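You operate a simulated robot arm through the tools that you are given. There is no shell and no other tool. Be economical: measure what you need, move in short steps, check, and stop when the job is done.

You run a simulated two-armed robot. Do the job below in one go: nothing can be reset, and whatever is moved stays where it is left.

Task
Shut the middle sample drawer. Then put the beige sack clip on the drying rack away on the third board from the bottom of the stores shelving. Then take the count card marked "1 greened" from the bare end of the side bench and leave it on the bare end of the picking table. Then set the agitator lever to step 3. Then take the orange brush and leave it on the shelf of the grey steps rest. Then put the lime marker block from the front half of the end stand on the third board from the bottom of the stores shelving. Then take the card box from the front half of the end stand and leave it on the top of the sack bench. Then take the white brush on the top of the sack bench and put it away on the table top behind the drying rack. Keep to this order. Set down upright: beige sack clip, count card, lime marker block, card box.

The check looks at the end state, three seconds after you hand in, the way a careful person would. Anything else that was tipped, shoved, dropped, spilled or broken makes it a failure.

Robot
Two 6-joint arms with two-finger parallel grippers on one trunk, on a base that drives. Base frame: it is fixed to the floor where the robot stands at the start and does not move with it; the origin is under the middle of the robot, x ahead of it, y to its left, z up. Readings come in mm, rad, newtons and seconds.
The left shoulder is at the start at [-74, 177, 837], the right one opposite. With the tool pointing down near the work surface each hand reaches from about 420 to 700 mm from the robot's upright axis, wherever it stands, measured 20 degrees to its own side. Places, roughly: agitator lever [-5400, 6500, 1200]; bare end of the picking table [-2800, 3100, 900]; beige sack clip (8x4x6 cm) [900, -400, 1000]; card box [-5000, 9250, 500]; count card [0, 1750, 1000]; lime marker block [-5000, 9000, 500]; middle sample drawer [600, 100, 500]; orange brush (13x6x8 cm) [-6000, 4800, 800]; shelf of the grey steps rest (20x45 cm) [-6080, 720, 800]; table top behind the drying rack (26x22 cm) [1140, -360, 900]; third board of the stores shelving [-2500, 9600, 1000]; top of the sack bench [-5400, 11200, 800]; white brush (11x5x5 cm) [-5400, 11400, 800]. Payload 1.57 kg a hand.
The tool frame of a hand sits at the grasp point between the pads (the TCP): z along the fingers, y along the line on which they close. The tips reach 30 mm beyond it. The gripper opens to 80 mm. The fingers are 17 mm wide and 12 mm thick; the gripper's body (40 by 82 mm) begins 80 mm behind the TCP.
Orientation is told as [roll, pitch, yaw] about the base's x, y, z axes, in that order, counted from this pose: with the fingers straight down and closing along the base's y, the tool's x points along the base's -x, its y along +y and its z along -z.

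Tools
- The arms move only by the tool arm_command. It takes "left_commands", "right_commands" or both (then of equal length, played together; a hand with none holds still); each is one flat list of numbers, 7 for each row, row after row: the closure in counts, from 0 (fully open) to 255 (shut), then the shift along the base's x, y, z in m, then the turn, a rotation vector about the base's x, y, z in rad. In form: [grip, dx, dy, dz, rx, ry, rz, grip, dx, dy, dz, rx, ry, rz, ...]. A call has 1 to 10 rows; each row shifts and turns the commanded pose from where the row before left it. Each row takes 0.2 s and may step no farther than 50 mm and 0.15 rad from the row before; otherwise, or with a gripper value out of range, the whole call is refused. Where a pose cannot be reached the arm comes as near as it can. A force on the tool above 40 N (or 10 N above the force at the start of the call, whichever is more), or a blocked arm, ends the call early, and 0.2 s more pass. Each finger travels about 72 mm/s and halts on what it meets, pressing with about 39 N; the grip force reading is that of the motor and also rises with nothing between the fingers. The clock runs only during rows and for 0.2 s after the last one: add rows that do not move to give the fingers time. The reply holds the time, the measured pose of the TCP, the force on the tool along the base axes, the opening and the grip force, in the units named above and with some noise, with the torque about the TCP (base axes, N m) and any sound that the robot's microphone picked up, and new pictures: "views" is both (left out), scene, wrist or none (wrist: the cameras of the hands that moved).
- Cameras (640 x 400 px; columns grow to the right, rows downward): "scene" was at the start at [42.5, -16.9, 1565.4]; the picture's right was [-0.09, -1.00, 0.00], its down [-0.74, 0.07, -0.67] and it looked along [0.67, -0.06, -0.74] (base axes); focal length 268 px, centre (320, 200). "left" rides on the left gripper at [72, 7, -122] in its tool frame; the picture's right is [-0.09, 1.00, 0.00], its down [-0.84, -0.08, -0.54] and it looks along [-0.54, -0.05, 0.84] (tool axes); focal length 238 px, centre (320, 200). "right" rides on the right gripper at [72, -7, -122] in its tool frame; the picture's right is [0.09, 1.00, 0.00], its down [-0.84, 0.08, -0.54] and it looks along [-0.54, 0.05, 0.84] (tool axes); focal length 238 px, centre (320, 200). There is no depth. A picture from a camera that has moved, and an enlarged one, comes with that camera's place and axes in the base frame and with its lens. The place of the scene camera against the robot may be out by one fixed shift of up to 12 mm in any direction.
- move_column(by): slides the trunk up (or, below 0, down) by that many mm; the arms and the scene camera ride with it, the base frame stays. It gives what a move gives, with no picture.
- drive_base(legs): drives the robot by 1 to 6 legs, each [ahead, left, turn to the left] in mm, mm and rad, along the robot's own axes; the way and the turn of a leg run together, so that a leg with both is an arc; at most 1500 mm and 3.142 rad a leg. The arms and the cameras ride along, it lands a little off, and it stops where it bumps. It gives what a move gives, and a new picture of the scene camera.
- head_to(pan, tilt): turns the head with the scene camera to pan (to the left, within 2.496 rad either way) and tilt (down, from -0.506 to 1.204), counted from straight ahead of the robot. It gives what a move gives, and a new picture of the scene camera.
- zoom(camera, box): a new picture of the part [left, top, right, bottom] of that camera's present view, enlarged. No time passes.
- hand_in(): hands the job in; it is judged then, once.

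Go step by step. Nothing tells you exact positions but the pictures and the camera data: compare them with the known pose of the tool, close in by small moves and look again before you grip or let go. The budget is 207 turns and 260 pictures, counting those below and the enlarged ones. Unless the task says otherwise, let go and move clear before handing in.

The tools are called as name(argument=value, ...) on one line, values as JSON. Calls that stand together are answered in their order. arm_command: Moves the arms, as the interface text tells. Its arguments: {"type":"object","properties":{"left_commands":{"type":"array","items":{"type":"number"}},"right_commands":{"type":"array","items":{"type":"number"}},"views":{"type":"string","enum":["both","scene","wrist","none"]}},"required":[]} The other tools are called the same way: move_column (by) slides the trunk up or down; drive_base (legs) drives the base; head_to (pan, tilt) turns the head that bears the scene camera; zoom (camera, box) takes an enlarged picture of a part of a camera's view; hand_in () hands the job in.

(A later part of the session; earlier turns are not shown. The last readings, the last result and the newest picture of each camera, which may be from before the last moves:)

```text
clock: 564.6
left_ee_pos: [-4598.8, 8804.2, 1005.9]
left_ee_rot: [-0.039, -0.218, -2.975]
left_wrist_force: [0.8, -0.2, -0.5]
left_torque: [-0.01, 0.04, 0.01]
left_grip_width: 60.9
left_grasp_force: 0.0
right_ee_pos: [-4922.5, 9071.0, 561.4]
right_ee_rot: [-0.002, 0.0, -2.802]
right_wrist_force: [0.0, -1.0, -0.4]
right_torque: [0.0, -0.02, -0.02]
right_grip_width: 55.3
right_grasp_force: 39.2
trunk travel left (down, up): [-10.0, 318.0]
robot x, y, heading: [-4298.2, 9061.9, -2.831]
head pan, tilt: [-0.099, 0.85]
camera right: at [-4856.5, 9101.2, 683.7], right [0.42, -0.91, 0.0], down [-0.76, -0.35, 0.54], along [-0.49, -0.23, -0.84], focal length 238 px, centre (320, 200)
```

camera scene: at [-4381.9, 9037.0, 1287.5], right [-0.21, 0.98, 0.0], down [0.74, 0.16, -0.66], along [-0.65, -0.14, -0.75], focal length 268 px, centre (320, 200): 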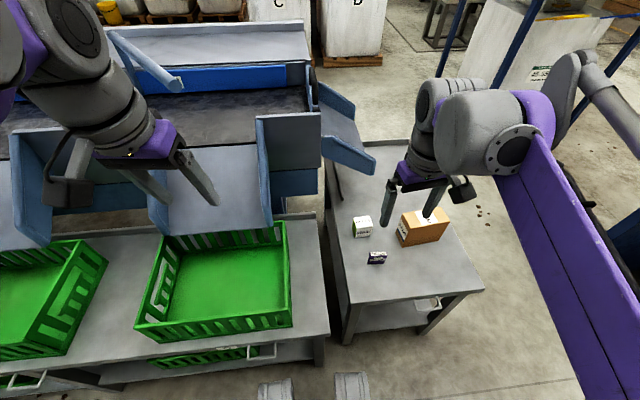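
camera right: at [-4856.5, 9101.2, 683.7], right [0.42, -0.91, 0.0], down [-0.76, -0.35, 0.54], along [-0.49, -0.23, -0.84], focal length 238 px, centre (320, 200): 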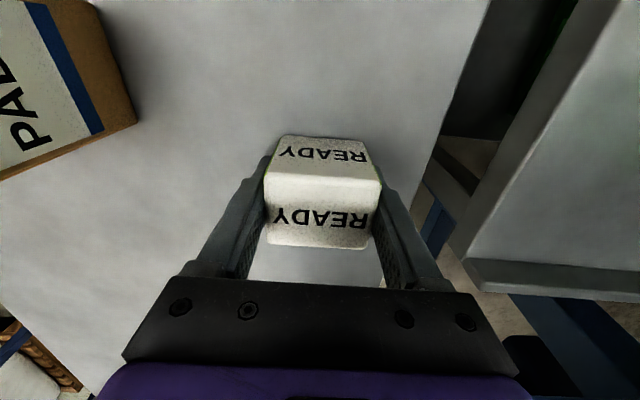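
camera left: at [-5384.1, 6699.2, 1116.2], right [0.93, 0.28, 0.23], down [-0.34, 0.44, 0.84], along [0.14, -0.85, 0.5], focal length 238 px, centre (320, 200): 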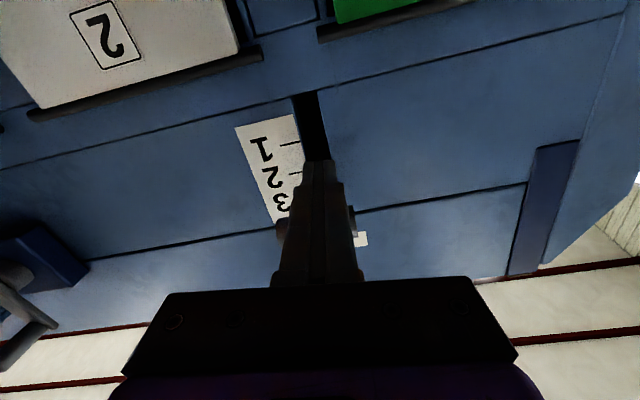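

Held (55 mm). I lift, draw in, back off into the aisle, raise the trunk and turn to face the shelving.

arm_command(right_commands=[255, 0, 0, 0.03, 0, 0, 0, 255, 0, 0, 0.045, 0, 0, 0, 255, 0, 0, 0.045, 0, 0, 0, 255, 0, 0, 0.045, 0, 0, 0, 255, 0, 0, 0.045, 0, 0, 0, 255, 0.038, 0.012, 0.02, 0, 0, 0, 255, 0.038, 0.012, 0.02, 0, 0, 0, 255, 0.038, 0.012, 0.02, 0, 0, 0, 255, 0.038, 0.012, 0.02, 0, 0, 0], views="wrist")

drive_base(legs=[[-700, 0, 0]])

move_column(by=310)

drive_base(legs=[[0, 0, -3.11], [200, -180, 0]])

head_to(pan=-0.2, tilt=0.55)

```text
clock: 566.6
left_ee_pos: [-4597.8, 8803.9, 1007.6]
left_ee_rot: [-0.038, -0.217, -2.974]
left_wrist_force: [-0.3, 0.2, 0.4]
left_torque: [0.0, 0.01, 0.01]
left_grip_width: 61.5
left_grasp_force: 0.1
right_ee_pos: [-4768.4, 9118.1, 852.3]
right_ee_rot: [0.001, -0.001, -2.802]
right_wrist_force: [1.0, 0.0, -0.8]
right_torque: [-0.02, -0.01, -0.01]
right_grip_width: 55.4
right_grasp_force: 39.3
trunk travel left (down, up): [-10.0, 318.0]
robot x, y, heading: [-4302.2, 9065.9, -2.831]
head pan, tilt: [-0.099, 0.85]
camera right: at [-4703.4, 9148.5, 974.2], right [0.42, -0.91, 0.0], down [-0.76, -0.35, 0.54], along [-0.49, -0.23, -0.84], focal length 238 px, centre (320, 200)
```

right: 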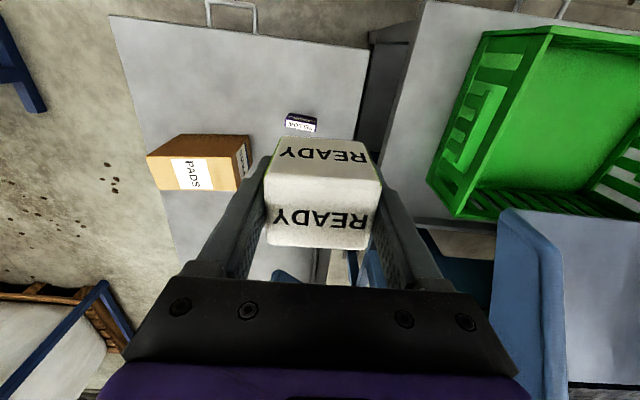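

```text
clock: 570.5
left_ee_pos: [-3931.9, 9017.6, 1006.8]
left_ee_rot: [-0.04, -0.216, -2.964]
left_wrist_force: [0.0, -0.4, 0.5]
left_torque: [-0.01, 0.01, 0.01]
left_grip_width: 61.3
left_grasp_force: 0.1
right_ee_pos: [-4107.6, 9328.6, 851.1]
right_ee_rot: [-0.001, 0.0, -2.792]
right_wrist_force: [0.6, -0.1, -1.5]
right_torque: [0.0, 0.04, 0.03]
right_grip_width: 55.4
right_grasp_force: 39.0
trunk travel left (down, up): [-10.0, 318.0]
robot x, y, heading: [-3637.0, 9279.2, -2.826]
head pan, tilt: [-0.099, 0.85]
camera scene: at [-3717.4, 9250.9, 1287.6], right [-0.21, 0.98, 0.0], down [0.73, 0.16, -0.66], along [-0.64, -0.14, -0.75], focal length 268 px, centre (320, 200)
```

scene: 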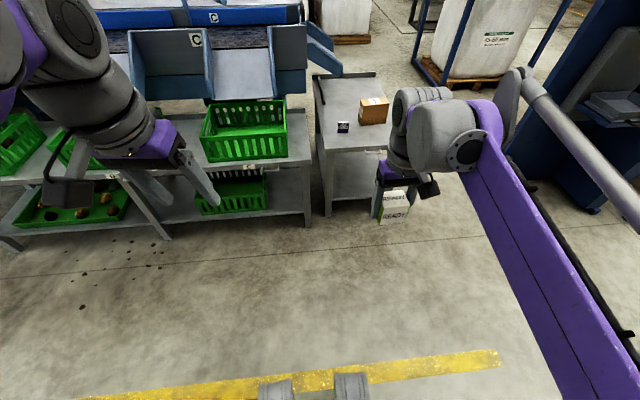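

```text
clock: 573.6
left_ee_pos: [-3933.1, 9015.3, 1317.0]
left_ee_rot: [-0.04, -0.216, -2.966]
left_wrist_force: [0.0, -0.5, 0.5]
left_torque: [-0.02, -0.02, -0.01]
left_grip_width: 61.2
left_grasp_force: 0.0
right_ee_pos: [-4106.9, 9329.4, 1160.7]
right_ee_rot: [-0.002, -0.002, -2.793]
right_wrist_force: [-0.1, -0.2, -0.2]
right_torque: [0.01, 0.04, 0.0]
right_grip_width: 55.1
right_grasp_force: 39.1
trunk travel left (down, up): [-320.0, 8.0]
robot x, y, heading: [-3637.4, 9275.9, -2.823]
head pan, tilt: [-0.099, 0.85]
```

```text
clock: 583.1
left_ee_pos: [-3098.0, 9433.2, 1317.0]
left_ee_rot: [-0.04, -0.216, 0.17]
left_wrist_force: [-1.0, 0.8, 0.6]
left_torque: [-0.02, 0.02, -0.02]
left_grip_width: 61.2
left_grasp_force: 0.0
right_ee_pos: [-2925.0, 9119.7, 1160.5]
right_ee_rot: [-0.003, -0.001, 0.343]
right_wrist_force: [0.3, -0.4, -1.3]
right_torque: [0.0, 0.01, -0.02]
right_grip_width: 55.4
right_grasp_force: 39.2
trunk travel left (down, up): [-320.0, 8.0]
robot x, y, heading: [-3394.6, 9170.5, 0.309]
head pan, tilt: [-0.099, 0.85]
camera scene: at [-3353.5, 9165.2, 1607.1], right [0.21, -0.98, 0.0], down [-0.73, -0.16, -0.66], along [0.65, 0.14, -0.75], focal length 268 px, centre (320, 200)
```

scene: 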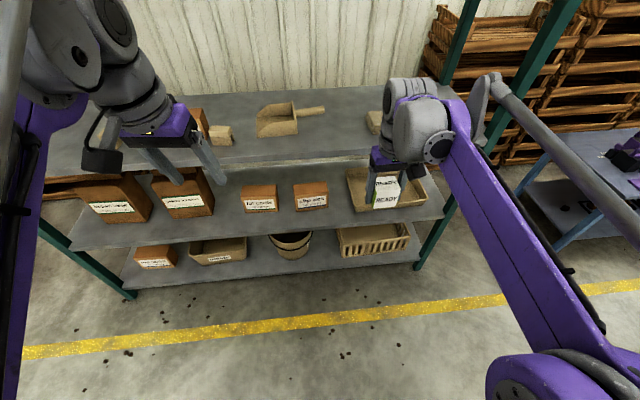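

```text
clock: 583.9
left_ee_pos: [-3097.8, 9432.1, 1316.9]
left_ee_rot: [-0.039, -0.214, 0.169]
left_wrist_force: [1.2, 0.2, -0.1]
left_torque: [-0.01, -0.01, 0.01]
left_grip_width: 61.1
left_grasp_force: 0.0
right_ee_pos: [-2924.2, 9120.1, 1160.9]
right_ee_rot: [0.0, 0.0, 0.343]
right_wrist_force: [-1.0, -0.6, -1.0]
right_torque: [-0.01, 0.02, 0.02]
right_grip_width: 55.1
right_grasp_force: 39.1
trunk travel left (down, up): [-320.0, 8.0]
robot x, y, heading: [-3394.1, 9167.6, 0.309]
head pan, tilt: [-0.201, 0.55]
camera scene: at [-3340.1, 9158.7, 1632.5], right [0.11, -0.99, 0.0], down [-0.52, -0.06, -0.85], along [0.85, 0.09, -0.52], focal length 268 px, centre (320, 200)
```

scene: 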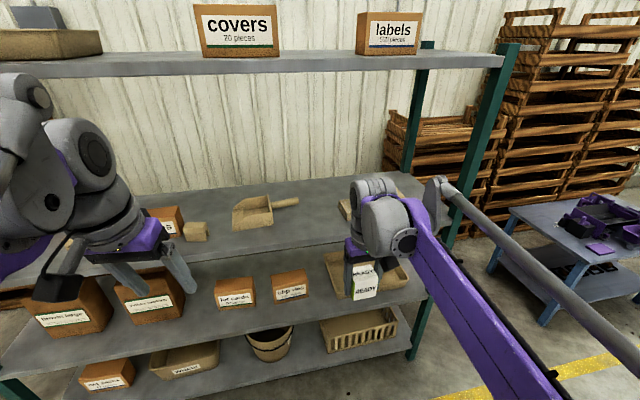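

The front strip of the third board is free between the scoop and the next block. I move up and check from the wrist.

drive_base(legs=[[245, 0, 0.03]])

arm_command(right_commands=[255, 0.035, 0.012, 0, 0, 0, 0, 255, 0.035, 0.012, 0, 0, 0, 0, 255, 0.035, 0.012, 0, 0, 0, 0, 255, 0.035, 0.012, 0, 0, 0, 0, 255, 0, 0, -0.03, 0, 0, 0, 255, 0, 0, 0, 0, 0, 0], views="both")

```text
clock: 585.7
left_ee_pos: [-2874.8, 9520.0, 1316.3]
left_ee_rot: [-0.041, -0.215, 0.2]
left_wrist_force: [-0.4, 0.2, -0.9]
left_torque: [0.01, -0.02, 0.03]
left_grip_width: 61.4
left_grasp_force: 0.1
right_ee_pos: [-2692.2, 9212.6, 1160.7]
right_ee_rot: [-0.003, 0.0, 0.372]
right_wrist_force: [-0.1, 0.2, -1.8]
right_torque: [0.01, 0.02, 0.06]
right_grip_width: 55.3
right_grasp_force: 39.2
trunk travel left (down, up): [-320.0, 8.0]
robot x, y, heading: [-3160.6, 9246.5, 0.339]
head pan, tilt: [-0.201, 0.55]
camera scene: at [-3108.6, 9238.3, 1632.4], right [0.14, -0.99, 0.0], down [-0.52, -0.07, -0.85], along [0.84, 0.12, -0.52], focal length 268 px, centre (320, 200)
```

scene: 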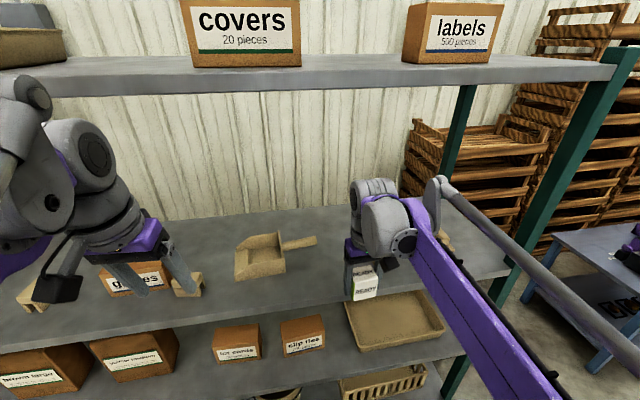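

```text
clock: 587.1
left_ee_pos: [-2872.1, 9520.8, 1316.0]
left_ee_rot: [-0.04, -0.217, 0.2]
left_wrist_force: [0.0, -0.6, -0.4]
left_torque: [0.03, -0.01, 0.02]
left_grip_width: 61.1
left_grasp_force: 0.0
right_ee_pos: [-2549.3, 9262.6, 1131.7]
right_ee_rot: [-0.001, 0.001, 0.372]
right_wrist_force: [-0.7, -1.1, -1.2]
right_torque: [0.0, 0.0, 0.02]
right_grip_width: 55.3
right_grasp_force: 39.4
trunk travel left (down, up): [-320.0, 8.0]
robot x, y, heading: [-3161.9, 9252.0, 0.338]
head pan, tilt: [-0.201, 0.55]
camera scene: at [-3107.6, 9238.7, 1632.6], right [0.14, -0.99, 0.0], down [-0.52, -0.07, -0.85], along [0.84, 0.12, -0.52], focal length 268 px, centre (320, 200)
camera right: at [-2614.2, 9229.6, 1254.0], right [-0.45, 0.89, 0.0], down [0.75, 0.38, 0.54], along [0.48, 0.24, -0.84], focal length 238 px, centre (320, 200)
```

scene: 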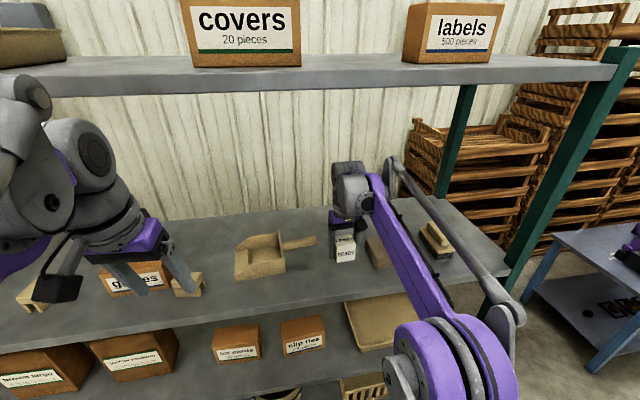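
right: 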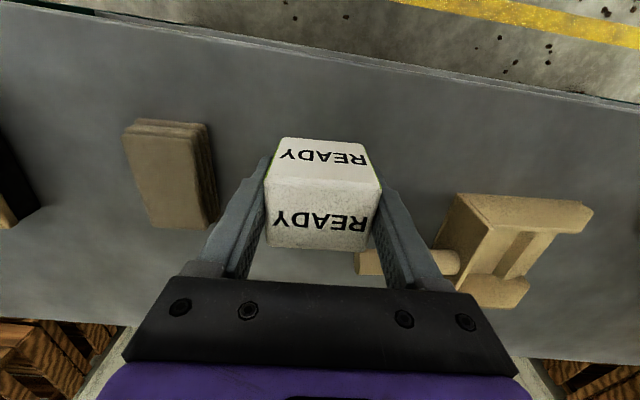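

The block hovers over free board. I move 15 mm deeper and lower to contact.

arm_command(right_commands=[255, 0.014, 0.005, -0.02, 0, 0, 0, 255, 0, 0, -0.025, 0, 0, 0, 255, 0, 0, -0.012, 0, 0, 0, 255, 0, 0, -0.007, 0, 0, 0, 255, 0, 0, -0.007, 0, 0, 0, 255, 0, 0, -0.006, 0, 0, 0, 255, 0, 0, -0.006, 0, 0, 0, 255, 0, 0, -0.006, 0, 0, 0, 255, 0, 0, -0.006, 0, 0, 0], views="wrist")

```text
clock: 588.9
left_ee_pos: [-2874.7, 9519.4, 1317.2]
left_ee_rot: [-0.038, -0.218, 0.2]
left_wrist_force: [-0.8, -1.2, -0.4]
left_torque: [0.02, 0.0, 0.01]
left_grip_width: 61.2
left_grasp_force: 0.1
right_ee_pos: [-2538.5, 9264.8, 1049.8]
right_ee_rot: [-0.002, -0.004, 0.372]
right_wrist_force: [6.0, 0.1, 32.1]
right_torque: [0.64, 0.32, -0.01]
right_grip_width: 55.3
right_grasp_force: 39.3
trunk travel left (down, up): [-320.0, 8.0]
robot x, y, heading: [-3162.2, 9250.6, 0.342]
head pan, tilt: [-0.201, 0.55]
stopped in row 8 (right hand): the force on the tool passed its limit at 54 N (the readings are from after the stop); the commanded pose is now the measured one
camera right: at [-2602.7, 9233.4, 1172.8], right [-0.45, 0.89, 0.0], down [0.75, 0.38, 0.55], along [0.49, 0.24, -0.84], focal length 238 px, centre (320, 200)
```

right: 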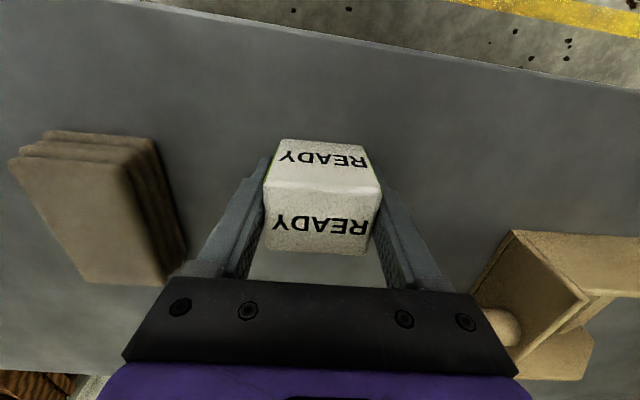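

It touches the board. I ease off, open and rise.

arm_command(right_commands=[255, 0, 0, 0.002, 0, 0, 0, 120, 0, 0, 0, 0, 0, 0, 10, 0, 0, 0, 0, 0, 0, 10, 0, 0, 0, 0, 0, 0, 10, 0, 0, 0.02, 0, 0, 0, 10, 0, 0, 0.03, 0, 0, 0, 10, 0, 0, 0.04, 0, 0, 0, 10, 0, 0, 0.04, 0, 0, 0], views="wrist")

arm_command(right_commands=[10, -0.038, -0.013, 0.01, 0, 0, 0, 10, -0.038, -0.013, 0.01, 0, 0, 0, 10, -0.038, -0.013, 0.01, 0, 0, 0, 10, -0.038, -0.013, 0, 0, 0, 0, 10, -0.038, -0.013, 0, 0, 0, 0], views="none")

zoom(camera="scene", box=[160, 190, 480, 300])

```text
clock: 590.7
left_ee_pos: [-2872.7, 9520.1, 1316.1]
left_ee_rot: [-0.04, -0.218, 0.2]
left_wrist_force: [0.1, -0.2, 0.6]
left_torque: [-0.01, 0.02, 0.01]
left_grip_width: 61.0
left_grasp_force: 0.1
right_ee_pos: [-2536.6, 9264.9, 1180.2]
right_ee_rot: [0.0, -0.003, 0.371]
right_wrist_force: [0.2, 1.0, 0.4]
right_torque: [0.0, 0.03, -0.01]
right_grip_width: 77.0
right_grasp_force: 0.1
trunk travel left (down, up): [-320.0, 8.0]
robot x, y, heading: [-3155.2, 9249.2, 0.34]
head pan, tilt: [-0.201, 0.55]
camera right: at [-2601.3, 9233.2, 1302.9], right [-0.45, 0.89, 0.0], down [0.75, 0.38, 0.54], along [0.49, 0.24, -0.84], focal length 238 px, centre (320, 200)
```

right: 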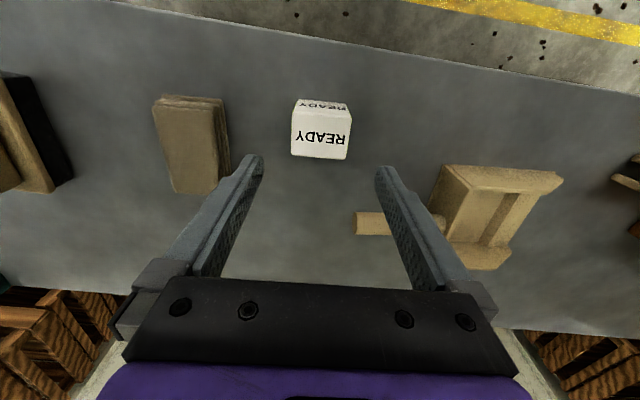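

```text
clock: 591.9
left_ee_pos: [-2873.9, 9520.7, 1318.0]
left_ee_rot: [-0.039, -0.218, 0.201]
left_wrist_force: [-0.4, 0.0, -0.3]
left_torque: [0.0, 0.02, -0.04]
left_grip_width: 61.0
left_grasp_force: 0.1
right_ee_pos: [-2729.2, 9199.3, 1208.7]
right_ee_rot: [0.001, -0.002, 0.372]
right_wrist_force: [-0.5, 0.1, 0.1]
right_torque: [-0.02, -0.02, 0.01]
right_grip_width: 76.9
right_grasp_force: 0.1
trunk travel left (down, up): [-320.0, 8.0]
robot x, y, heading: [-3161.9, 9252.6, 0.336]
head pan, tilt: [-0.201, 0.55]
```

```text
2.00 times, centred on (320, 245) of scene
camera zoom: at [-3109.4, 9238.1, 1632.5], right [0.14, -0.99, 0.0], down [-0.52, -0.07, -0.85], along [0.84, 0.12, -0.52], focal length 536 px, centre (320, 110)
```

zoom: 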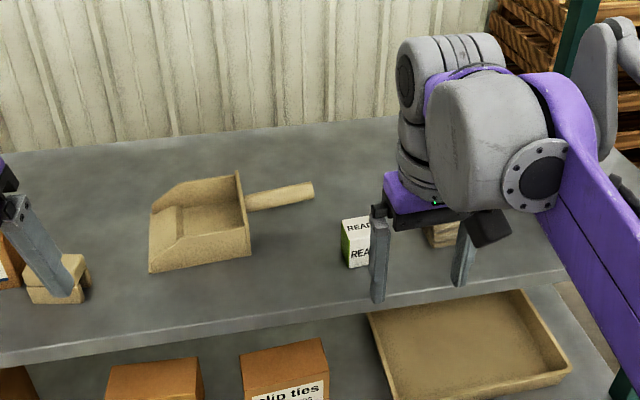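

The lime block stands upright on the third board. Now the card box: I back out, turn to the end stand and lower the trunk again.

drive_base(legs=[[-400, 0, 0], [0, 0, 3.115], [300, -394, 0]])

move_column(by=-300)

head_to(pan=-0.15, tilt=0.75)

```text
clock: 605.2
left_ee_pos: [-4238.9, 9147.4, 1317.1]
left_ee_rot: [-0.041, -0.217, -2.991]
left_wrist_force: [-0.3, 0.1, 0.0]
left_torque: [0.0, -0.02, 0.01]
left_grip_width: 61.4
left_grasp_force: 0.0
right_ee_pos: [-4368.9, 9474.2, 1208.5]
right_ee_rot: [-0.001, -0.001, -2.816]
right_wrist_force: [-0.4, 0.1, -0.3]
right_torque: [-0.03, 0.01, 0.04]
right_grip_width: 76.8
right_grasp_force: 0.1
trunk travel left (down, up): [-320.0, 8.0]
robot x, y, heading: [-3934.1, 9404.6, -2.847]
head pan, tilt: [-0.201, 0.55]
camera scene: at [-3979.9, 9399.0, 1632.5], right [-0.09, 1.0, 0.0], down [0.52, 0.05, -0.85], along [-0.85, -0.08, -0.52], focal length 268 px, centre (320, 200)
```

scene: 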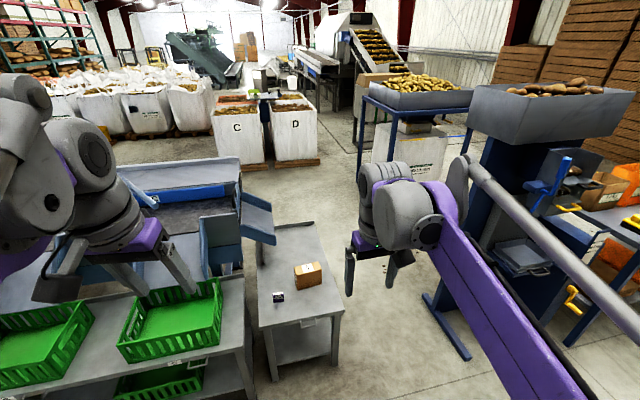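

```text
clock: 608.2
left_ee_pos: [-4238.5, 9147.9, 1016.5]
left_ee_rot: [-0.039, -0.217, -2.988]
left_wrist_force: [0.1, 0.0, 0.2]
left_torque: [-0.01, 0.0, -0.02]
left_grip_width: 61.2
left_grasp_force: 0.2
right_ee_pos: [-4367.4, 9475.0, 909.3]
right_ee_rot: [-0.001, -0.003, -2.816]
right_wrist_force: [-0.1, 0.1, 0.2]
right_torque: [-0.02, 0.0, 0.0]
right_grip_width: 76.9
right_grasp_force: 0.1
trunk travel left (down, up): [-20.0, 308.0]
robot x, y, heading: [-3935.7, 9403.1, -2.849]
head pan, tilt: [-0.201, 0.55]
```

```text
clock: 608.9
left_ee_pos: [-4237.4, 9148.4, 1016.9]
left_ee_rot: [-0.04, -0.216, -2.991]
left_wrist_force: [-1.1, 1.5, 0.1]
left_torque: [0.0, 0.01, -0.03]
left_grip_width: 61.1
left_grasp_force: 0.1
right_ee_pos: [-4368.2, 9474.8, 908.9]
right_ee_rot: [0.002, -0.002, -2.817]
right_wrist_force: [0.5, 0.0, 0.3]
right_torque: [0.05, -0.02, -0.01]
right_grip_width: 77.0
right_grasp_force: 0.1
trunk travel left (down, up): [-20.0, 308.0]
robot x, y, heading: [-3937.1, 9404.7, -2.844]
head pan, tilt: [-0.15, 0.75]
camera scene: at [-4020.7, 9381.0, 1303.6], right [-0.14, 0.99, 0.0], down [0.67, 0.1, -0.73], along [-0.72, -0.1, -0.68], focal length 268 px, centre (320, 200)
```

scene: 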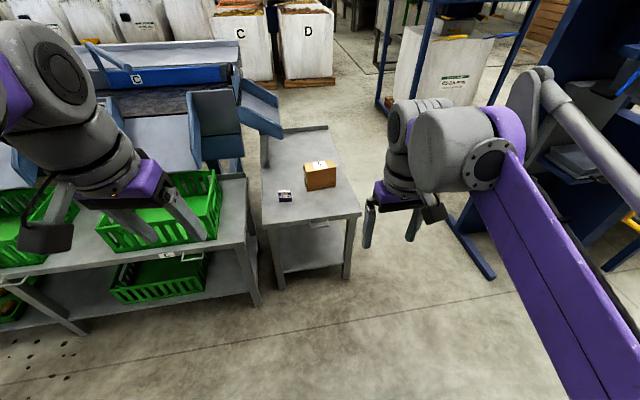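

drive_base(legs=[[385, 50, 0]])

arm_command(right_commands=[0, -0.009, -0.002, -0.012, 0, 0, 0.149, 0, -0.009, -0.002, -0.012, 0, 0, 0.149, 0, -0.009, -0.002, -0.012, 0, 0, 0.149, 0, -0.009, -0.002, -0.012, 0, 0, 0.149, 0, -0.009, -0.002, -0.012, 0, 0, 0.149, 0, -0.009, -0.002, -0.012, 0, 0, 0.149, 0, -0.009, -0.002, -0.012, 0, 0, 0.149, 0, -0.009, -0.002, -0.012, 0, 0, 0.149, 0, -0.009, -0.002, -0.012, 0, 0, 0.149, 0, -0.009, -0.002, -0.012, 0, 0, 0.149], views="both")

```text
clock: 611.4
left_ee_pos: [-4594.8, 8988.7, 1016.8]
left_ee_rot: [-0.04, -0.217, -2.988]
left_wrist_force: [0.2, 0.9, -0.8]
left_torque: [-0.03, -0.03, -0.02]
left_grip_width: 61.2
left_grasp_force: 0.1
right_ee_pos: [-4725.7, 9315.1, 909.0]
right_ee_rot: [0.001, -0.002, -2.818]
right_wrist_force: [0.2, -0.2, -0.7]
right_torque: [0.01, -0.03, -0.01]
right_grip_width: 77.0
right_grasp_force: 0.1
trunk travel left (down, up): [-20.0, 308.0]
robot x, y, heading: [-4292.2, 9241.5, -2.847]
head pan, tilt: [-0.15, 0.75]
camera scene: at [-4377.6, 9221.2, 1303.5], right [-0.14, 0.99, 0.0], down [0.68, 0.1, -0.73], along [-0.72, -0.1, -0.68], focal length 268 px, centre (320, 200)
```

scene: 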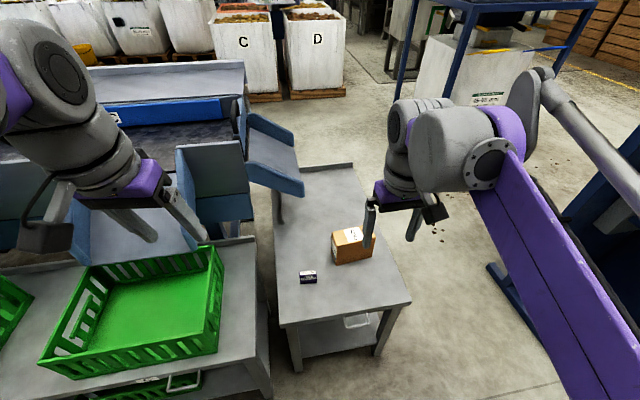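

```text
clock: 613.6
left_ee_pos: [-4594.5, 8987.7, 1016.4]
left_ee_rot: [-0.04, -0.217, -2.989]
left_wrist_force: [0.1, 0.5, 0.4]
left_torque: [0.0, 0.0, 0.0]
left_grip_width: 61.3
left_grasp_force: 0.0
right_ee_pos: [-4815.3, 9294.2, 788.6]
right_ee_rot: [0.0, -0.001, -1.322]
right_wrist_force: [-0.6, 0.7, 0.2]
right_torque: [0.0, 0.05, -0.01]
right_grip_width: 80.4
right_grasp_force: 0.1
trunk travel left (down, up): [-20.0, 308.0]
robot x, y, heading: [-4290.3, 9245.7, -2.851]
head pan, tilt: [-0.15, 0.75]
camera scene: at [-4377.4, 9221.4, 1303.5], right [-0.14, 0.99, 0.0], down [0.68, 0.1, -0.73], along [-0.72, -0.1, -0.68], focal length 268 px, centre (320, 200)
camera right: at [-4838.8, 9363.2, 911.7], right [0.94, 0.33, 0.0], down [0.28, -0.79, 0.54], along [0.18, -0.51, -0.84], focal length 238 px, centre (320, 200)
```

scene: 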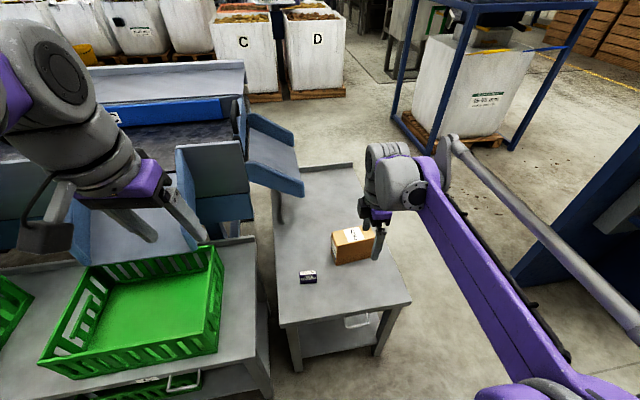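
right: 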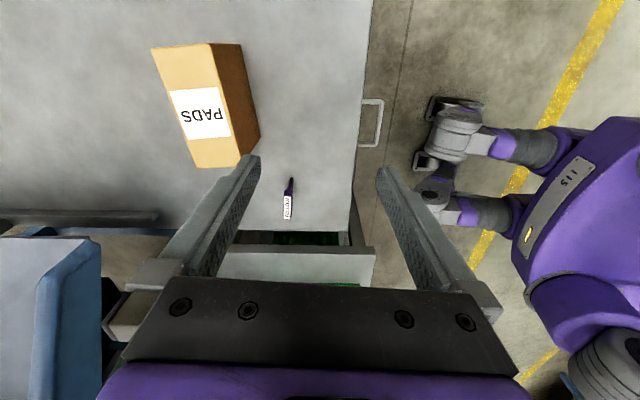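

Box centre [-4946, 9258], yaw about 0.35. I align above it.

arm_command(right_commands=[0, -0.0328, -0.009, -0.02, 0, 0, 0.026, 0, -0.0328, -0.009, -0.02, 0, 0, 0.026, 0, -0.0328, -0.009, -0.02, 0, 0, 0.026, 0, -0.0328, -0.009, -0.02, 0, 0, 0.026, 0, 0, 0, 0, 0, 0, 0], views="wrist")

```text
clock: 614.8
left_ee_pos: [-4593.6, 8988.3, 1016.1]
left_ee_rot: [-0.04, -0.215, -2.988]
left_wrist_force: [0.6, 0.2, -0.3]
left_torque: [0.01, 0.02, -0.02]
left_grip_width: 61.1
left_grasp_force: 0.0
right_ee_pos: [-4944.3, 9258.9, 709.2]
right_ee_rot: [-0.001, 0.0, -1.222]
right_wrist_force: [-0.3, 0.0, 0.3]
right_torque: [-0.02, -0.02, -0.03]
right_grip_width: 79.7
right_grasp_force: 0.0
trunk travel left (down, up): [-20.0, 308.0]
robot x, y, heading: [-4293.4, 9246.2, -2.848]
head pan, tilt: [-0.15, 0.75]
camera right: at [-4976.0, 9324.9, 831.4], right [0.9, 0.43, 0.0], down [0.36, -0.76, 0.54], along [0.23, -0.49, -0.84], focal length 238 px, centre (320, 200)
```

right: 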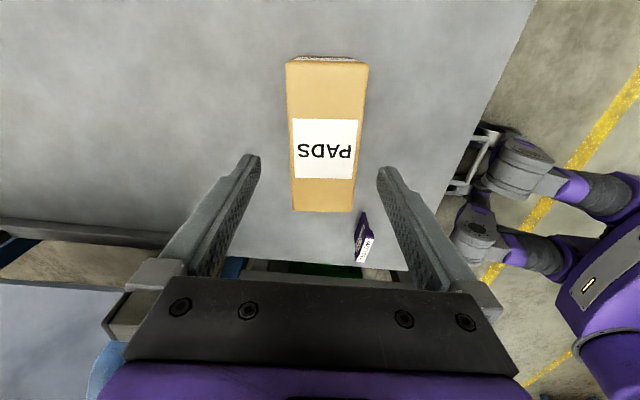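

Well centred. I lower around the box and close.

arm_command(right_commands=[0, 0.002, 0, -0.03, 0, 0, 0, 0, 0, 0, -0.03, 0, 0, 0, 0, 0, 0, -0.03, 0, 0, 0, 0, 0, 0, -0.03, 0, 0, 0, 0, 0, 0, -0.006, 0, 0, 0, 0, 0, 0, 0, 0, 0, 0, 220, 0, 0, 0, 0, 0, 0, 220, 0, 0, 0, 0, 0, 0, 220, 0, 0, 0, 0, 0, 0], views="wrist")

```text
clock: 616.8
left_ee_pos: [-4594.4, 8988.6, 1016.5]
left_ee_rot: [-0.04, -0.217, -2.988]
left_wrist_force: [-0.4, 0.8, -0.7]
left_torque: [-0.02, 0.01, 0.02]
left_grip_width: 61.3
left_grasp_force: 0.1
right_ee_pos: [-4943.4, 9259.7, 581.9]
right_ee_rot: [0.0, -0.001, -1.22]
right_wrist_force: [0.6, 0.0, -0.1]
right_torque: [-0.04, -0.01, 0.01]
right_grip_width: 60.7
right_grasp_force: 39.3
trunk travel left (down, up): [-20.0, 308.0]
robot x, y, heading: [-4297.2, 9245.3, -2.846]
head pan, tilt: [-0.15, 0.75]
camera right: at [-4974.3, 9324.0, 704.6], right [0.9, 0.43, 0.0], down [0.36, -0.76, 0.54], along [0.23, -0.49, -0.84], focal length 238 px, centre (320, 200)
```

right: 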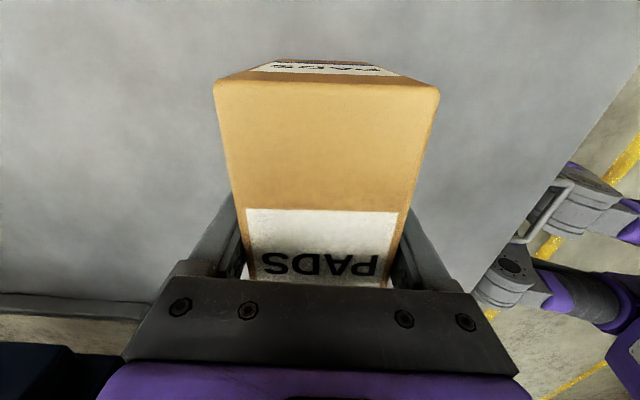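

Held. I lift, draw in, back out to the aisle, raise the trunk, and look toward the sack bench.

arm_command(right_commands=[220, 0, 0, 0.03, 0, 0, 0, 220, 0, 0, 0.045, 0, 0, 0, 220, 0, 0, 0.045, 0, 0, 0, 220, 0, 0, 0.045, 0, 0, 0, 220, 0, 0, 0.045, 0, 0, 0, 220, 0, 0, 0.045, 0, 0, 0, 220, 0.038, 0.012, 0.02, 0, 0, 0, 220, 0.038, 0.012, 0.02, 0, 0, 0, 220, 0.038, 0.012, 0, 0, 0, 0, 220, 0.038, 0.012, 0, 0, 0, 0], views="none")

drive_base(legs=[[-600, 0, 0]])

move_column(by=300)

drive_base(legs=[[0, -1000, 0]])

head_to(pan=-0.75, tilt=0.45)

```text
clock: 619.0
left_ee_pos: [-4593.7, 8988.7, 1017.4]
left_ee_rot: [-0.039, -0.218, -2.987]
left_wrist_force: [-0.4, -0.1, -0.3]
left_torque: [0.01, -0.01, 0.0]
left_grip_width: 61.3
left_grasp_force: 0.1
right_ee_pos: [-4771.8, 9312.1, 865.5]
right_ee_rot: [-0.003, -0.003, -1.222]
right_wrist_force: [0.4, 0.1, -2.5]
right_torque: [0.01, 0.0, -0.02]
right_grip_width: 60.7
right_grasp_force: 39.1
right hand out of reach, approached as far as the arm can: row 6
trunk travel left (down, up): [-20.0, 308.0]
robot x, y, heading: [-4294.2, 9244.9, -2.845]
head pan, tilt: [-0.15, 0.75]
```

```text
clock: 622.4
left_ee_pos: [-4017.8, 9162.4, 1017.7]
left_ee_rot: [-0.04, -0.214, -2.992]
left_wrist_force: [0.3, 0.7, -0.2]
left_torque: [0.0, -0.02, -0.02]
left_grip_width: 61.4
left_grasp_force: 0.2
right_ee_pos: [-4194.2, 9486.9, 865.6]
right_ee_rot: [0.0, -0.001, -1.222]
right_wrist_force: [-0.3, 1.1, -2.3]
right_torque: [-0.02, 0.01, 0.03]
right_grip_width: 60.5
right_grasp_force: 39.3
trunk travel left (down, up): [-20.0, 308.0]
robot x, y, heading: [-3720.3, 9417.7, -2.853]
head pan, tilt: [-0.15, 0.75]
camera scene: at [-3800.0, 9395.4, 1303.5], right [-0.14, 0.99, 0.0], down [0.68, 0.1, -0.73], along [-0.72, -0.1, -0.68], focal length 268 px, centre (320, 200)
```

scene: 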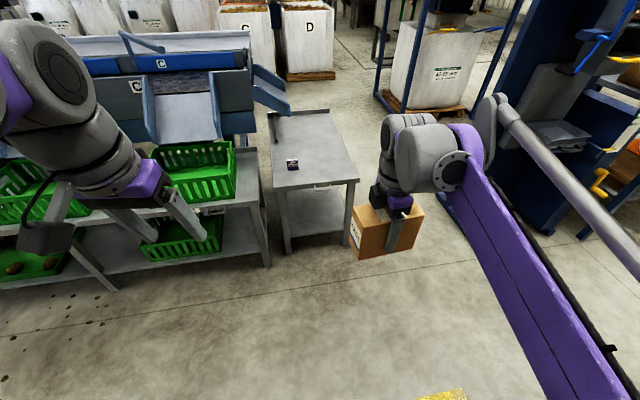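

```text
clock: 625.4
left_ee_pos: [-4017.9, 9162.9, 1316.8]
left_ee_rot: [-0.041, -0.217, -2.991]
left_wrist_force: [-0.9, 0.3, 0.0]
left_torque: [0.0, 0.0, 0.02]
left_grip_width: 61.4
left_grasp_force: 0.1
right_ee_pos: [-4194.4, 9487.4, 1165.6]
right_ee_rot: [0.0, -0.001, -1.226]
right_wrist_force: [0.2, 0.0, -2.5]
right_torque: [0.0, 0.0, -0.02]
right_grip_width: 60.5
right_grasp_force: 38.8
trunk travel left (down, up): [-320.0, 8.0]
robot x, y, heading: [-3717.4, 9419.4, -2.848]
head pan, tilt: [-0.15, 0.75]
```

```text
clock: 634.5
left_ee_pos: [-4304.7, 10128.9, 1316.7]
left_ee_rot: [-0.042, -0.217, -2.998]
left_wrist_force: [0.5, -0.8, -0.6]
left_torque: [0.0, 0.0, -0.02]
left_grip_width: 61.3
left_grasp_force: 0.0
right_ee_pos: [-4480.2, 10454.2, 1166.9]
right_ee_rot: [-0.001, -0.002, -1.231]
right_wrist_force: [1.0, 1.2, -2.1]
right_torque: [0.0, -0.03, -0.02]
right_grip_width: 59.9
right_grasp_force: 39.3
trunk travel left (down, up): [-320.0, 8.0]
robot x, y, heading: [-4000.7, 10382.2, -2.859]
head pan, tilt: [-0.15, 0.75]
camera scene: at [-4037.6, 10375.2, 1615.2], right [-0.13, 0.99, 0.0], down [0.68, 0.09, -0.73], along [-0.72, -0.1, -0.68], focal length 268 px, centre (320, 200)
```

scene: 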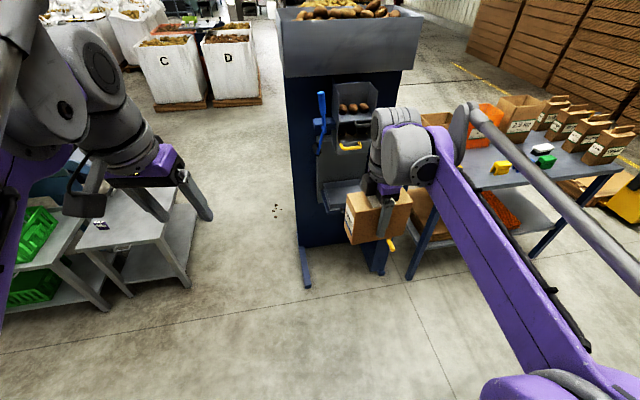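

```text
clock: 635.5
left_ee_pos: [-4305.0, 10129.2, 1315.9]
left_ee_rot: [-0.04, -0.215, -2.997]
left_wrist_force: [-0.4, -0.1, -0.5]
left_torque: [0.0, -0.04, 0.03]
left_grip_width: 61.5
left_grasp_force: 0.0
right_ee_pos: [-4479.6, 10455.1, 1167.0]
right_ee_rot: [-0.001, -0.002, -1.232]
right_wrist_force: [-1.0, 0.3, -2.6]
right_torque: [0.03, -0.01, 0.01]
right_grip_width: 60.1
right_grasp_force: 38.7
trunk travel left (down, up): [-320.0, 8.0]
robot x, y, heading: [-3997.7, 10384.2, -2.855]
head pan, tilt: [-0.75, 0.45]
camera scene: at [-4037.6, 10427.6, 1641.6], right [0.45, 0.89, 0.0], down [0.39, -0.2, -0.9], along [-0.8, 0.4, -0.44], focal length 268 px, centre (320, 200)
```

scene: 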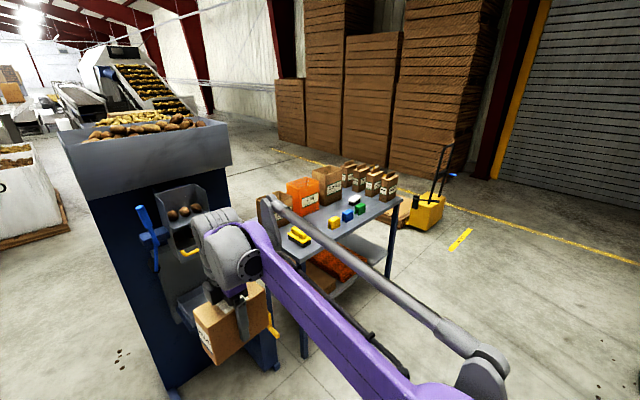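

zoom(camera="scene", box=[250, 150, 426, 260])

```text
3.64 times, centred on (338, 205) of scene
camera zoom: at [-4037.6, 10427.6, 1641.6], right [0.45, 0.89, 0.0], down [0.39, -0.2, -0.9], along [-0.8, 0.4, -0.44], focal length 975 px, centre (254, 182)
```

zoom: 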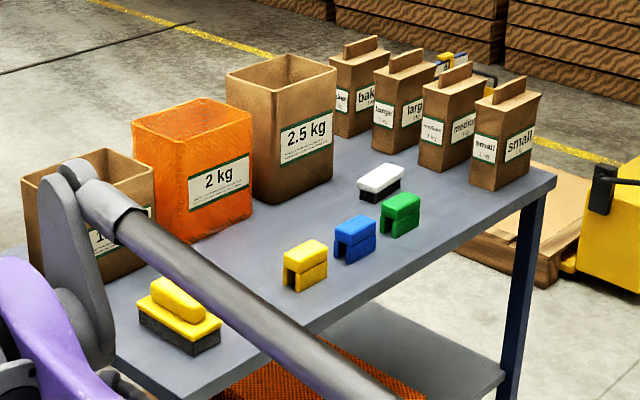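

There is a free spot on the bench between the yellow brush and the yellow clip, near u≈12110. I back off a little and strafe to it.

drive_base(legs=[[-150, 0, 0.04], [0, -790, 0]])

arm_command(right_commands=[220, 0, 0, 0, 0, 0, -0.149, 220, 0, 0, 0, 0, 0, -0.149, 220, 0, 0, 0, 0, 0, -0.149, 220, 0, 0, 0, 0, 0, -0.149, 220, 0, 0, 0, 0, 0, -0.149, 220, 0, 0, 0, 0, 0, -0.149, 220, 0, 0, 0, 0, 0, -0.149, 220, 0, 0, 0, 0, 0, -0.149, 220, 0, 0, 0, 0, 0, -0.149, 220, 0, 0, 0, 0, 0, -0.149], views="none")

head_to(pan=-0.3, tilt=0.7)

```text
clock: 643.8
left_ee_pos: [-4404.6, 10908.4, 1317.1]
left_ee_rot: [-0.041, -0.216, -2.955]
left_wrist_force: [1.0, 0.3, 0.2]
left_torque: [0.04, 0.0, 0.01]
left_grip_width: 61.2
left_grasp_force: 0.0
right_ee_pos: [-4590.9, 11224.9, 1165.7]
right_ee_rot: [0.001, -0.001, -1.188]
right_wrist_force: [0.2, 0.5, -3.1]
right_torque: [0.02, -0.05, 0.05]
right_grip_width: 60.0
right_grasp_force: 38.7
trunk travel left (down, up): [-320.0, 8.0]
robot x, y, heading: [-4109.4, 11171.2, -2.816]
head pan, tilt: [-0.75, 0.45]
camera scene: at [-4149.1, 11216.0, 1641.6], right [0.41, 0.91, 0.0], down [0.4, -0.18, -0.9], along [-0.82, 0.37, -0.44], focal length 268 px, centre (320, 200)
```

scene: 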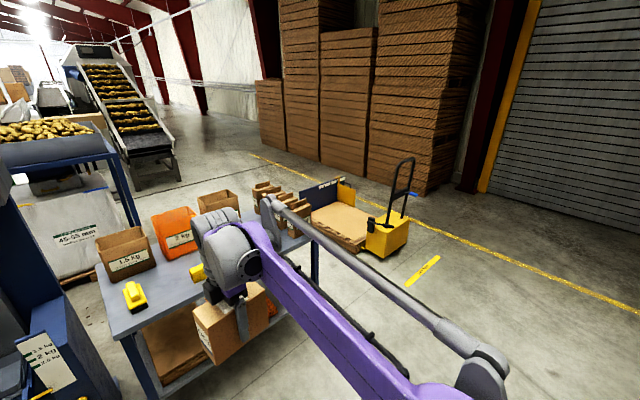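

```text
clock: 646.0
left_ee_pos: [-4403.2, 10907.7, 1317.1]
left_ee_rot: [-0.04, -0.217, -2.955]
left_wrist_force: [0.7, -0.7, -0.2]
left_torque: [-0.01, 0.02, -0.01]
left_grip_width: 61.2
left_grasp_force: 0.0
right_ee_pos: [-4592.0, 11225.2, 1165.5]
right_ee_rot: [-0.001, -0.001, -2.681]
right_wrist_force: [0.9, 0.2, -2.5]
right_torque: [0.02, -0.01, -0.02]
right_grip_width: 60.1
right_grasp_force: 38.5
trunk travel left (down, up): [-320.0, 8.0]
robot x, y, heading: [-4111.9, 11173.1, -2.815]
head pan, tilt: [-0.75, 0.45]
```

```text
clock: 646.9
left_ee_pos: [-4403.0, 10907.3, 1316.7]
left_ee_rot: [-0.04, -0.217, -2.956]
left_wrist_force: [-0.5, 0.3, 0.7]
left_torque: [-0.02, -0.01, 0.0]
left_grip_width: 61.4
left_grasp_force: 0.0
right_ee_pos: [-4591.6, 11224.2, 1164.9]
right_ee_rot: [0.001, -0.003, -2.677]
right_wrist_force: [0.0, -0.7, -2.2]
right_torque: [-0.02, 0.04, 0.01]
right_grip_width: 59.9
right_grasp_force: 39.4
trunk travel left (down, up): [-320.0, 8.0]
robot x, y, heading: [-4110.6, 11172.2, -2.815]
head pan, tilt: [-0.3, 0.7]
camera scene: at [-4150.3, 11176.0, 1619.4], right [-0.03, 1.0, 0.0], down [0.64, 0.02, -0.77], along [-0.76, -0.02, -0.64], focal length 268 px, centre (320, 200)
```

scene: 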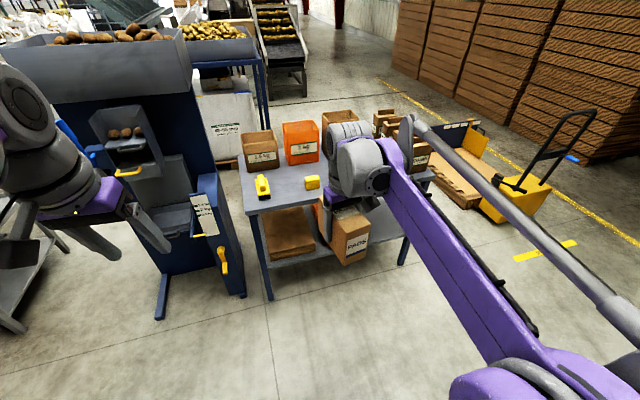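

drive_base(legs=[[430, 0, 0]])

head_to(pan=-0.15, tilt=0.85)

```text
clock: 649.6
left_ee_pos: [-4811.3, 10770.0, 1316.3]
left_ee_rot: [-0.04, -0.217, -2.956]
left_wrist_force: [0.4, -0.8, -0.4]
left_torque: [-0.01, -0.01, 0.02]
left_grip_width: 61.4
left_grasp_force: 0.1
right_ee_pos: [-4998.8, 11088.4, 1165.9]
right_ee_rot: [-0.001, -0.001, -2.678]
right_wrist_force: [-0.4, -0.5, -3.0]
right_torque: [0.01, 0.0, 0.0]
right_grip_width: 60.0
right_grasp_force: 39.1
trunk travel left (down, up): [-320.0, 8.0]
robot x, y, heading: [-4520.9, 11031.1, -2.819]
head pan, tilt: [-0.3, 0.7]
camera scene: at [-4557.8, 11038.0, 1619.3], right [-0.03, 1.0, 0.0], down [0.64, 0.02, -0.77], along [-0.76, -0.02, -0.64], focal length 268 px, centre (320, 200)
```

scene: 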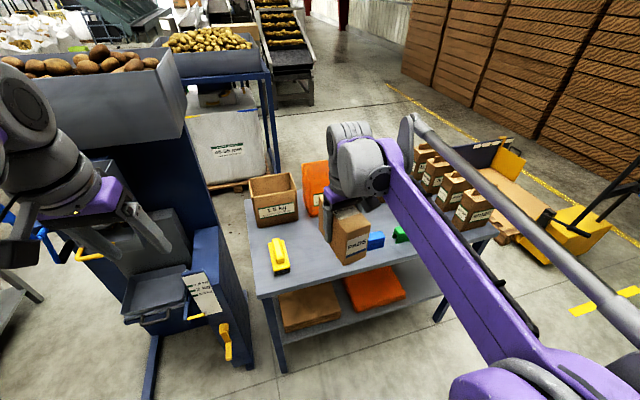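

```text
clock: 650.3
left_ee_pos: [-4811.5, 10769.9, 1316.8]
left_ee_rot: [-0.04, -0.216, -2.956]
left_wrist_force: [0.2, 0.1, 0.9]
left_torque: [0.01, 0.01, 0.02]
left_grip_width: 61.1
left_grasp_force: 0.0
right_ee_pos: [-4999.7, 11087.4, 1166.3]
right_ee_rot: [0.0, -0.001, -2.677]
right_wrist_force: [0.4, 0.2, -1.6]
right_torque: [-0.02, 0.03, -0.02]
right_grip_width: 59.9
right_grasp_force: 39.0
trunk travel left (down, up): [-320.0, 8.0]
robot x, y, heading: [-4519.6, 11039.2, -2.816]
head pan, tilt: [-0.15, 0.85]
camera scene: at [-4550.8, 11026.3, 1607.2], right [-0.17, 0.98, 0.0], down [0.74, 0.13, -0.66], along [-0.65, -0.12, -0.75], focal length 268 px, centre (320, 200)
```

scene: 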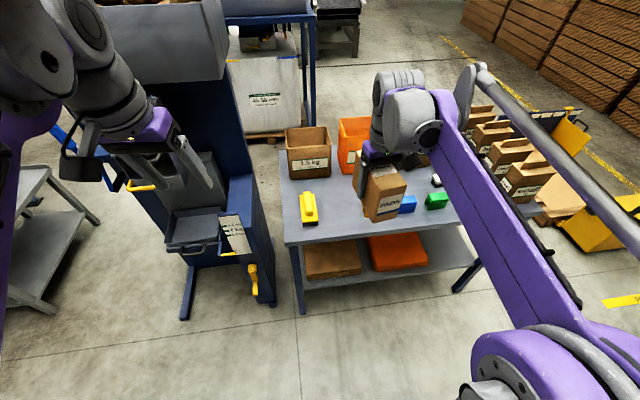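

I carry the box over the gap between the yellow brush and the yellow clip and lower partway.

arm_command(right_commands=[220, -0.0385, -0.018, 0, 0, 0, -0.024, 220, -0.0385, -0.018, 0, 0, 0, -0.024, 220, -0.0385, -0.018, 0, 0, 0, -0.024, 220, -0.0385, -0.018, 0, 0, 0, -0.024, 220, -0.0385, -0.018, 0, 0, 0, -0.024, 220, 0, 0, -0.045, 0, 0, 0, 220, 0, 0, -0.045, 0, 0, 0, 220, 0, 0, -0.045, 0, 0, 0, 220, 0, 0, -0.045, 0, 0, 0, 220, 0, 0, 0, 0, 0, 0], views="both")

zoom(camera="scene", box=[280, 140, 440, 240])

```text
clock: 652.5
left_ee_pos: [-4811.7, 10769.6, 1317.2]
left_ee_rot: [-0.04, -0.216, -2.957]
left_wrist_force: [0.4, 0.3, -0.8]
left_torque: [-0.02, 0.0, 0.0]
left_grip_width: 61.5
left_grasp_force: 0.0
right_ee_pos: [-5172.9, 11005.6, 985.9]
right_ee_rot: [-0.002, -0.003, -2.802]
right_wrist_force: [-0.5, -0.2, -3.2]
right_torque: [0.0, 0.02, 0.0]
right_grip_width: 59.5
right_grasp_force: 39.3
right hand out of reach, approached as far as the arm can: row 5
trunk travel left (down, up): [-320.0, 8.0]
robot x, y, heading: [-4522.4, 11033.6, -2.815]
head pan, tilt: [-0.15, 0.85]
camera scene: at [-4550.3, 11026.3, 1607.2], right [-0.17, 0.98, 0.0], down [0.74, 0.13, -0.66], along [-0.65, -0.12, -0.75], focal length 268 px, centre (320, 200)
camera right: at [-5107.2, 11037.2, 1109.0], right [0.42, -0.91, 0.0], down [-0.76, -0.35, 0.54], along [-0.49, -0.23, -0.84], focal length 238 px, centre (320, 200)
```

scene: 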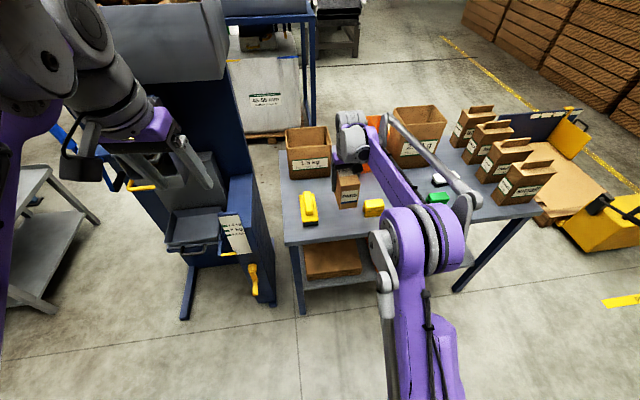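
right: 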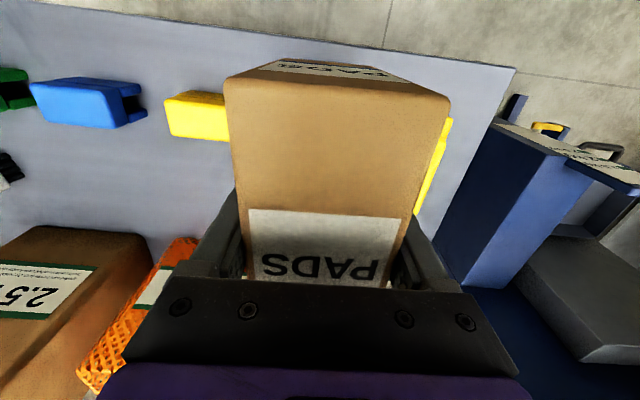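

```text
4.00 times, centred on (360, 190) of scene
camera zoom: at [-4550.3, 11026.3, 1607.2], right [-0.17, 0.98, 0.0], down [0.74, 0.13, -0.66], along [-0.65, -0.12, -0.75], focal length 1073 px, centre (160, 240)
```

zoom: 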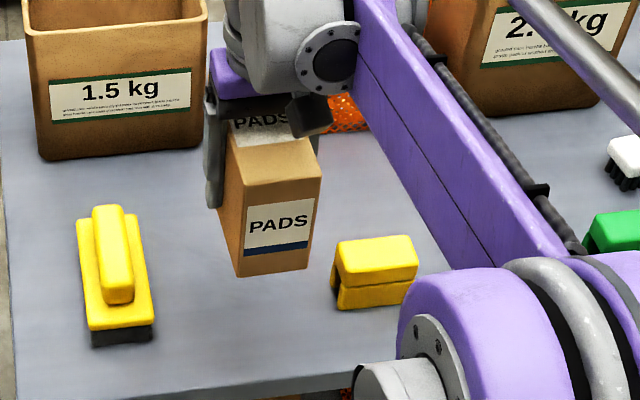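

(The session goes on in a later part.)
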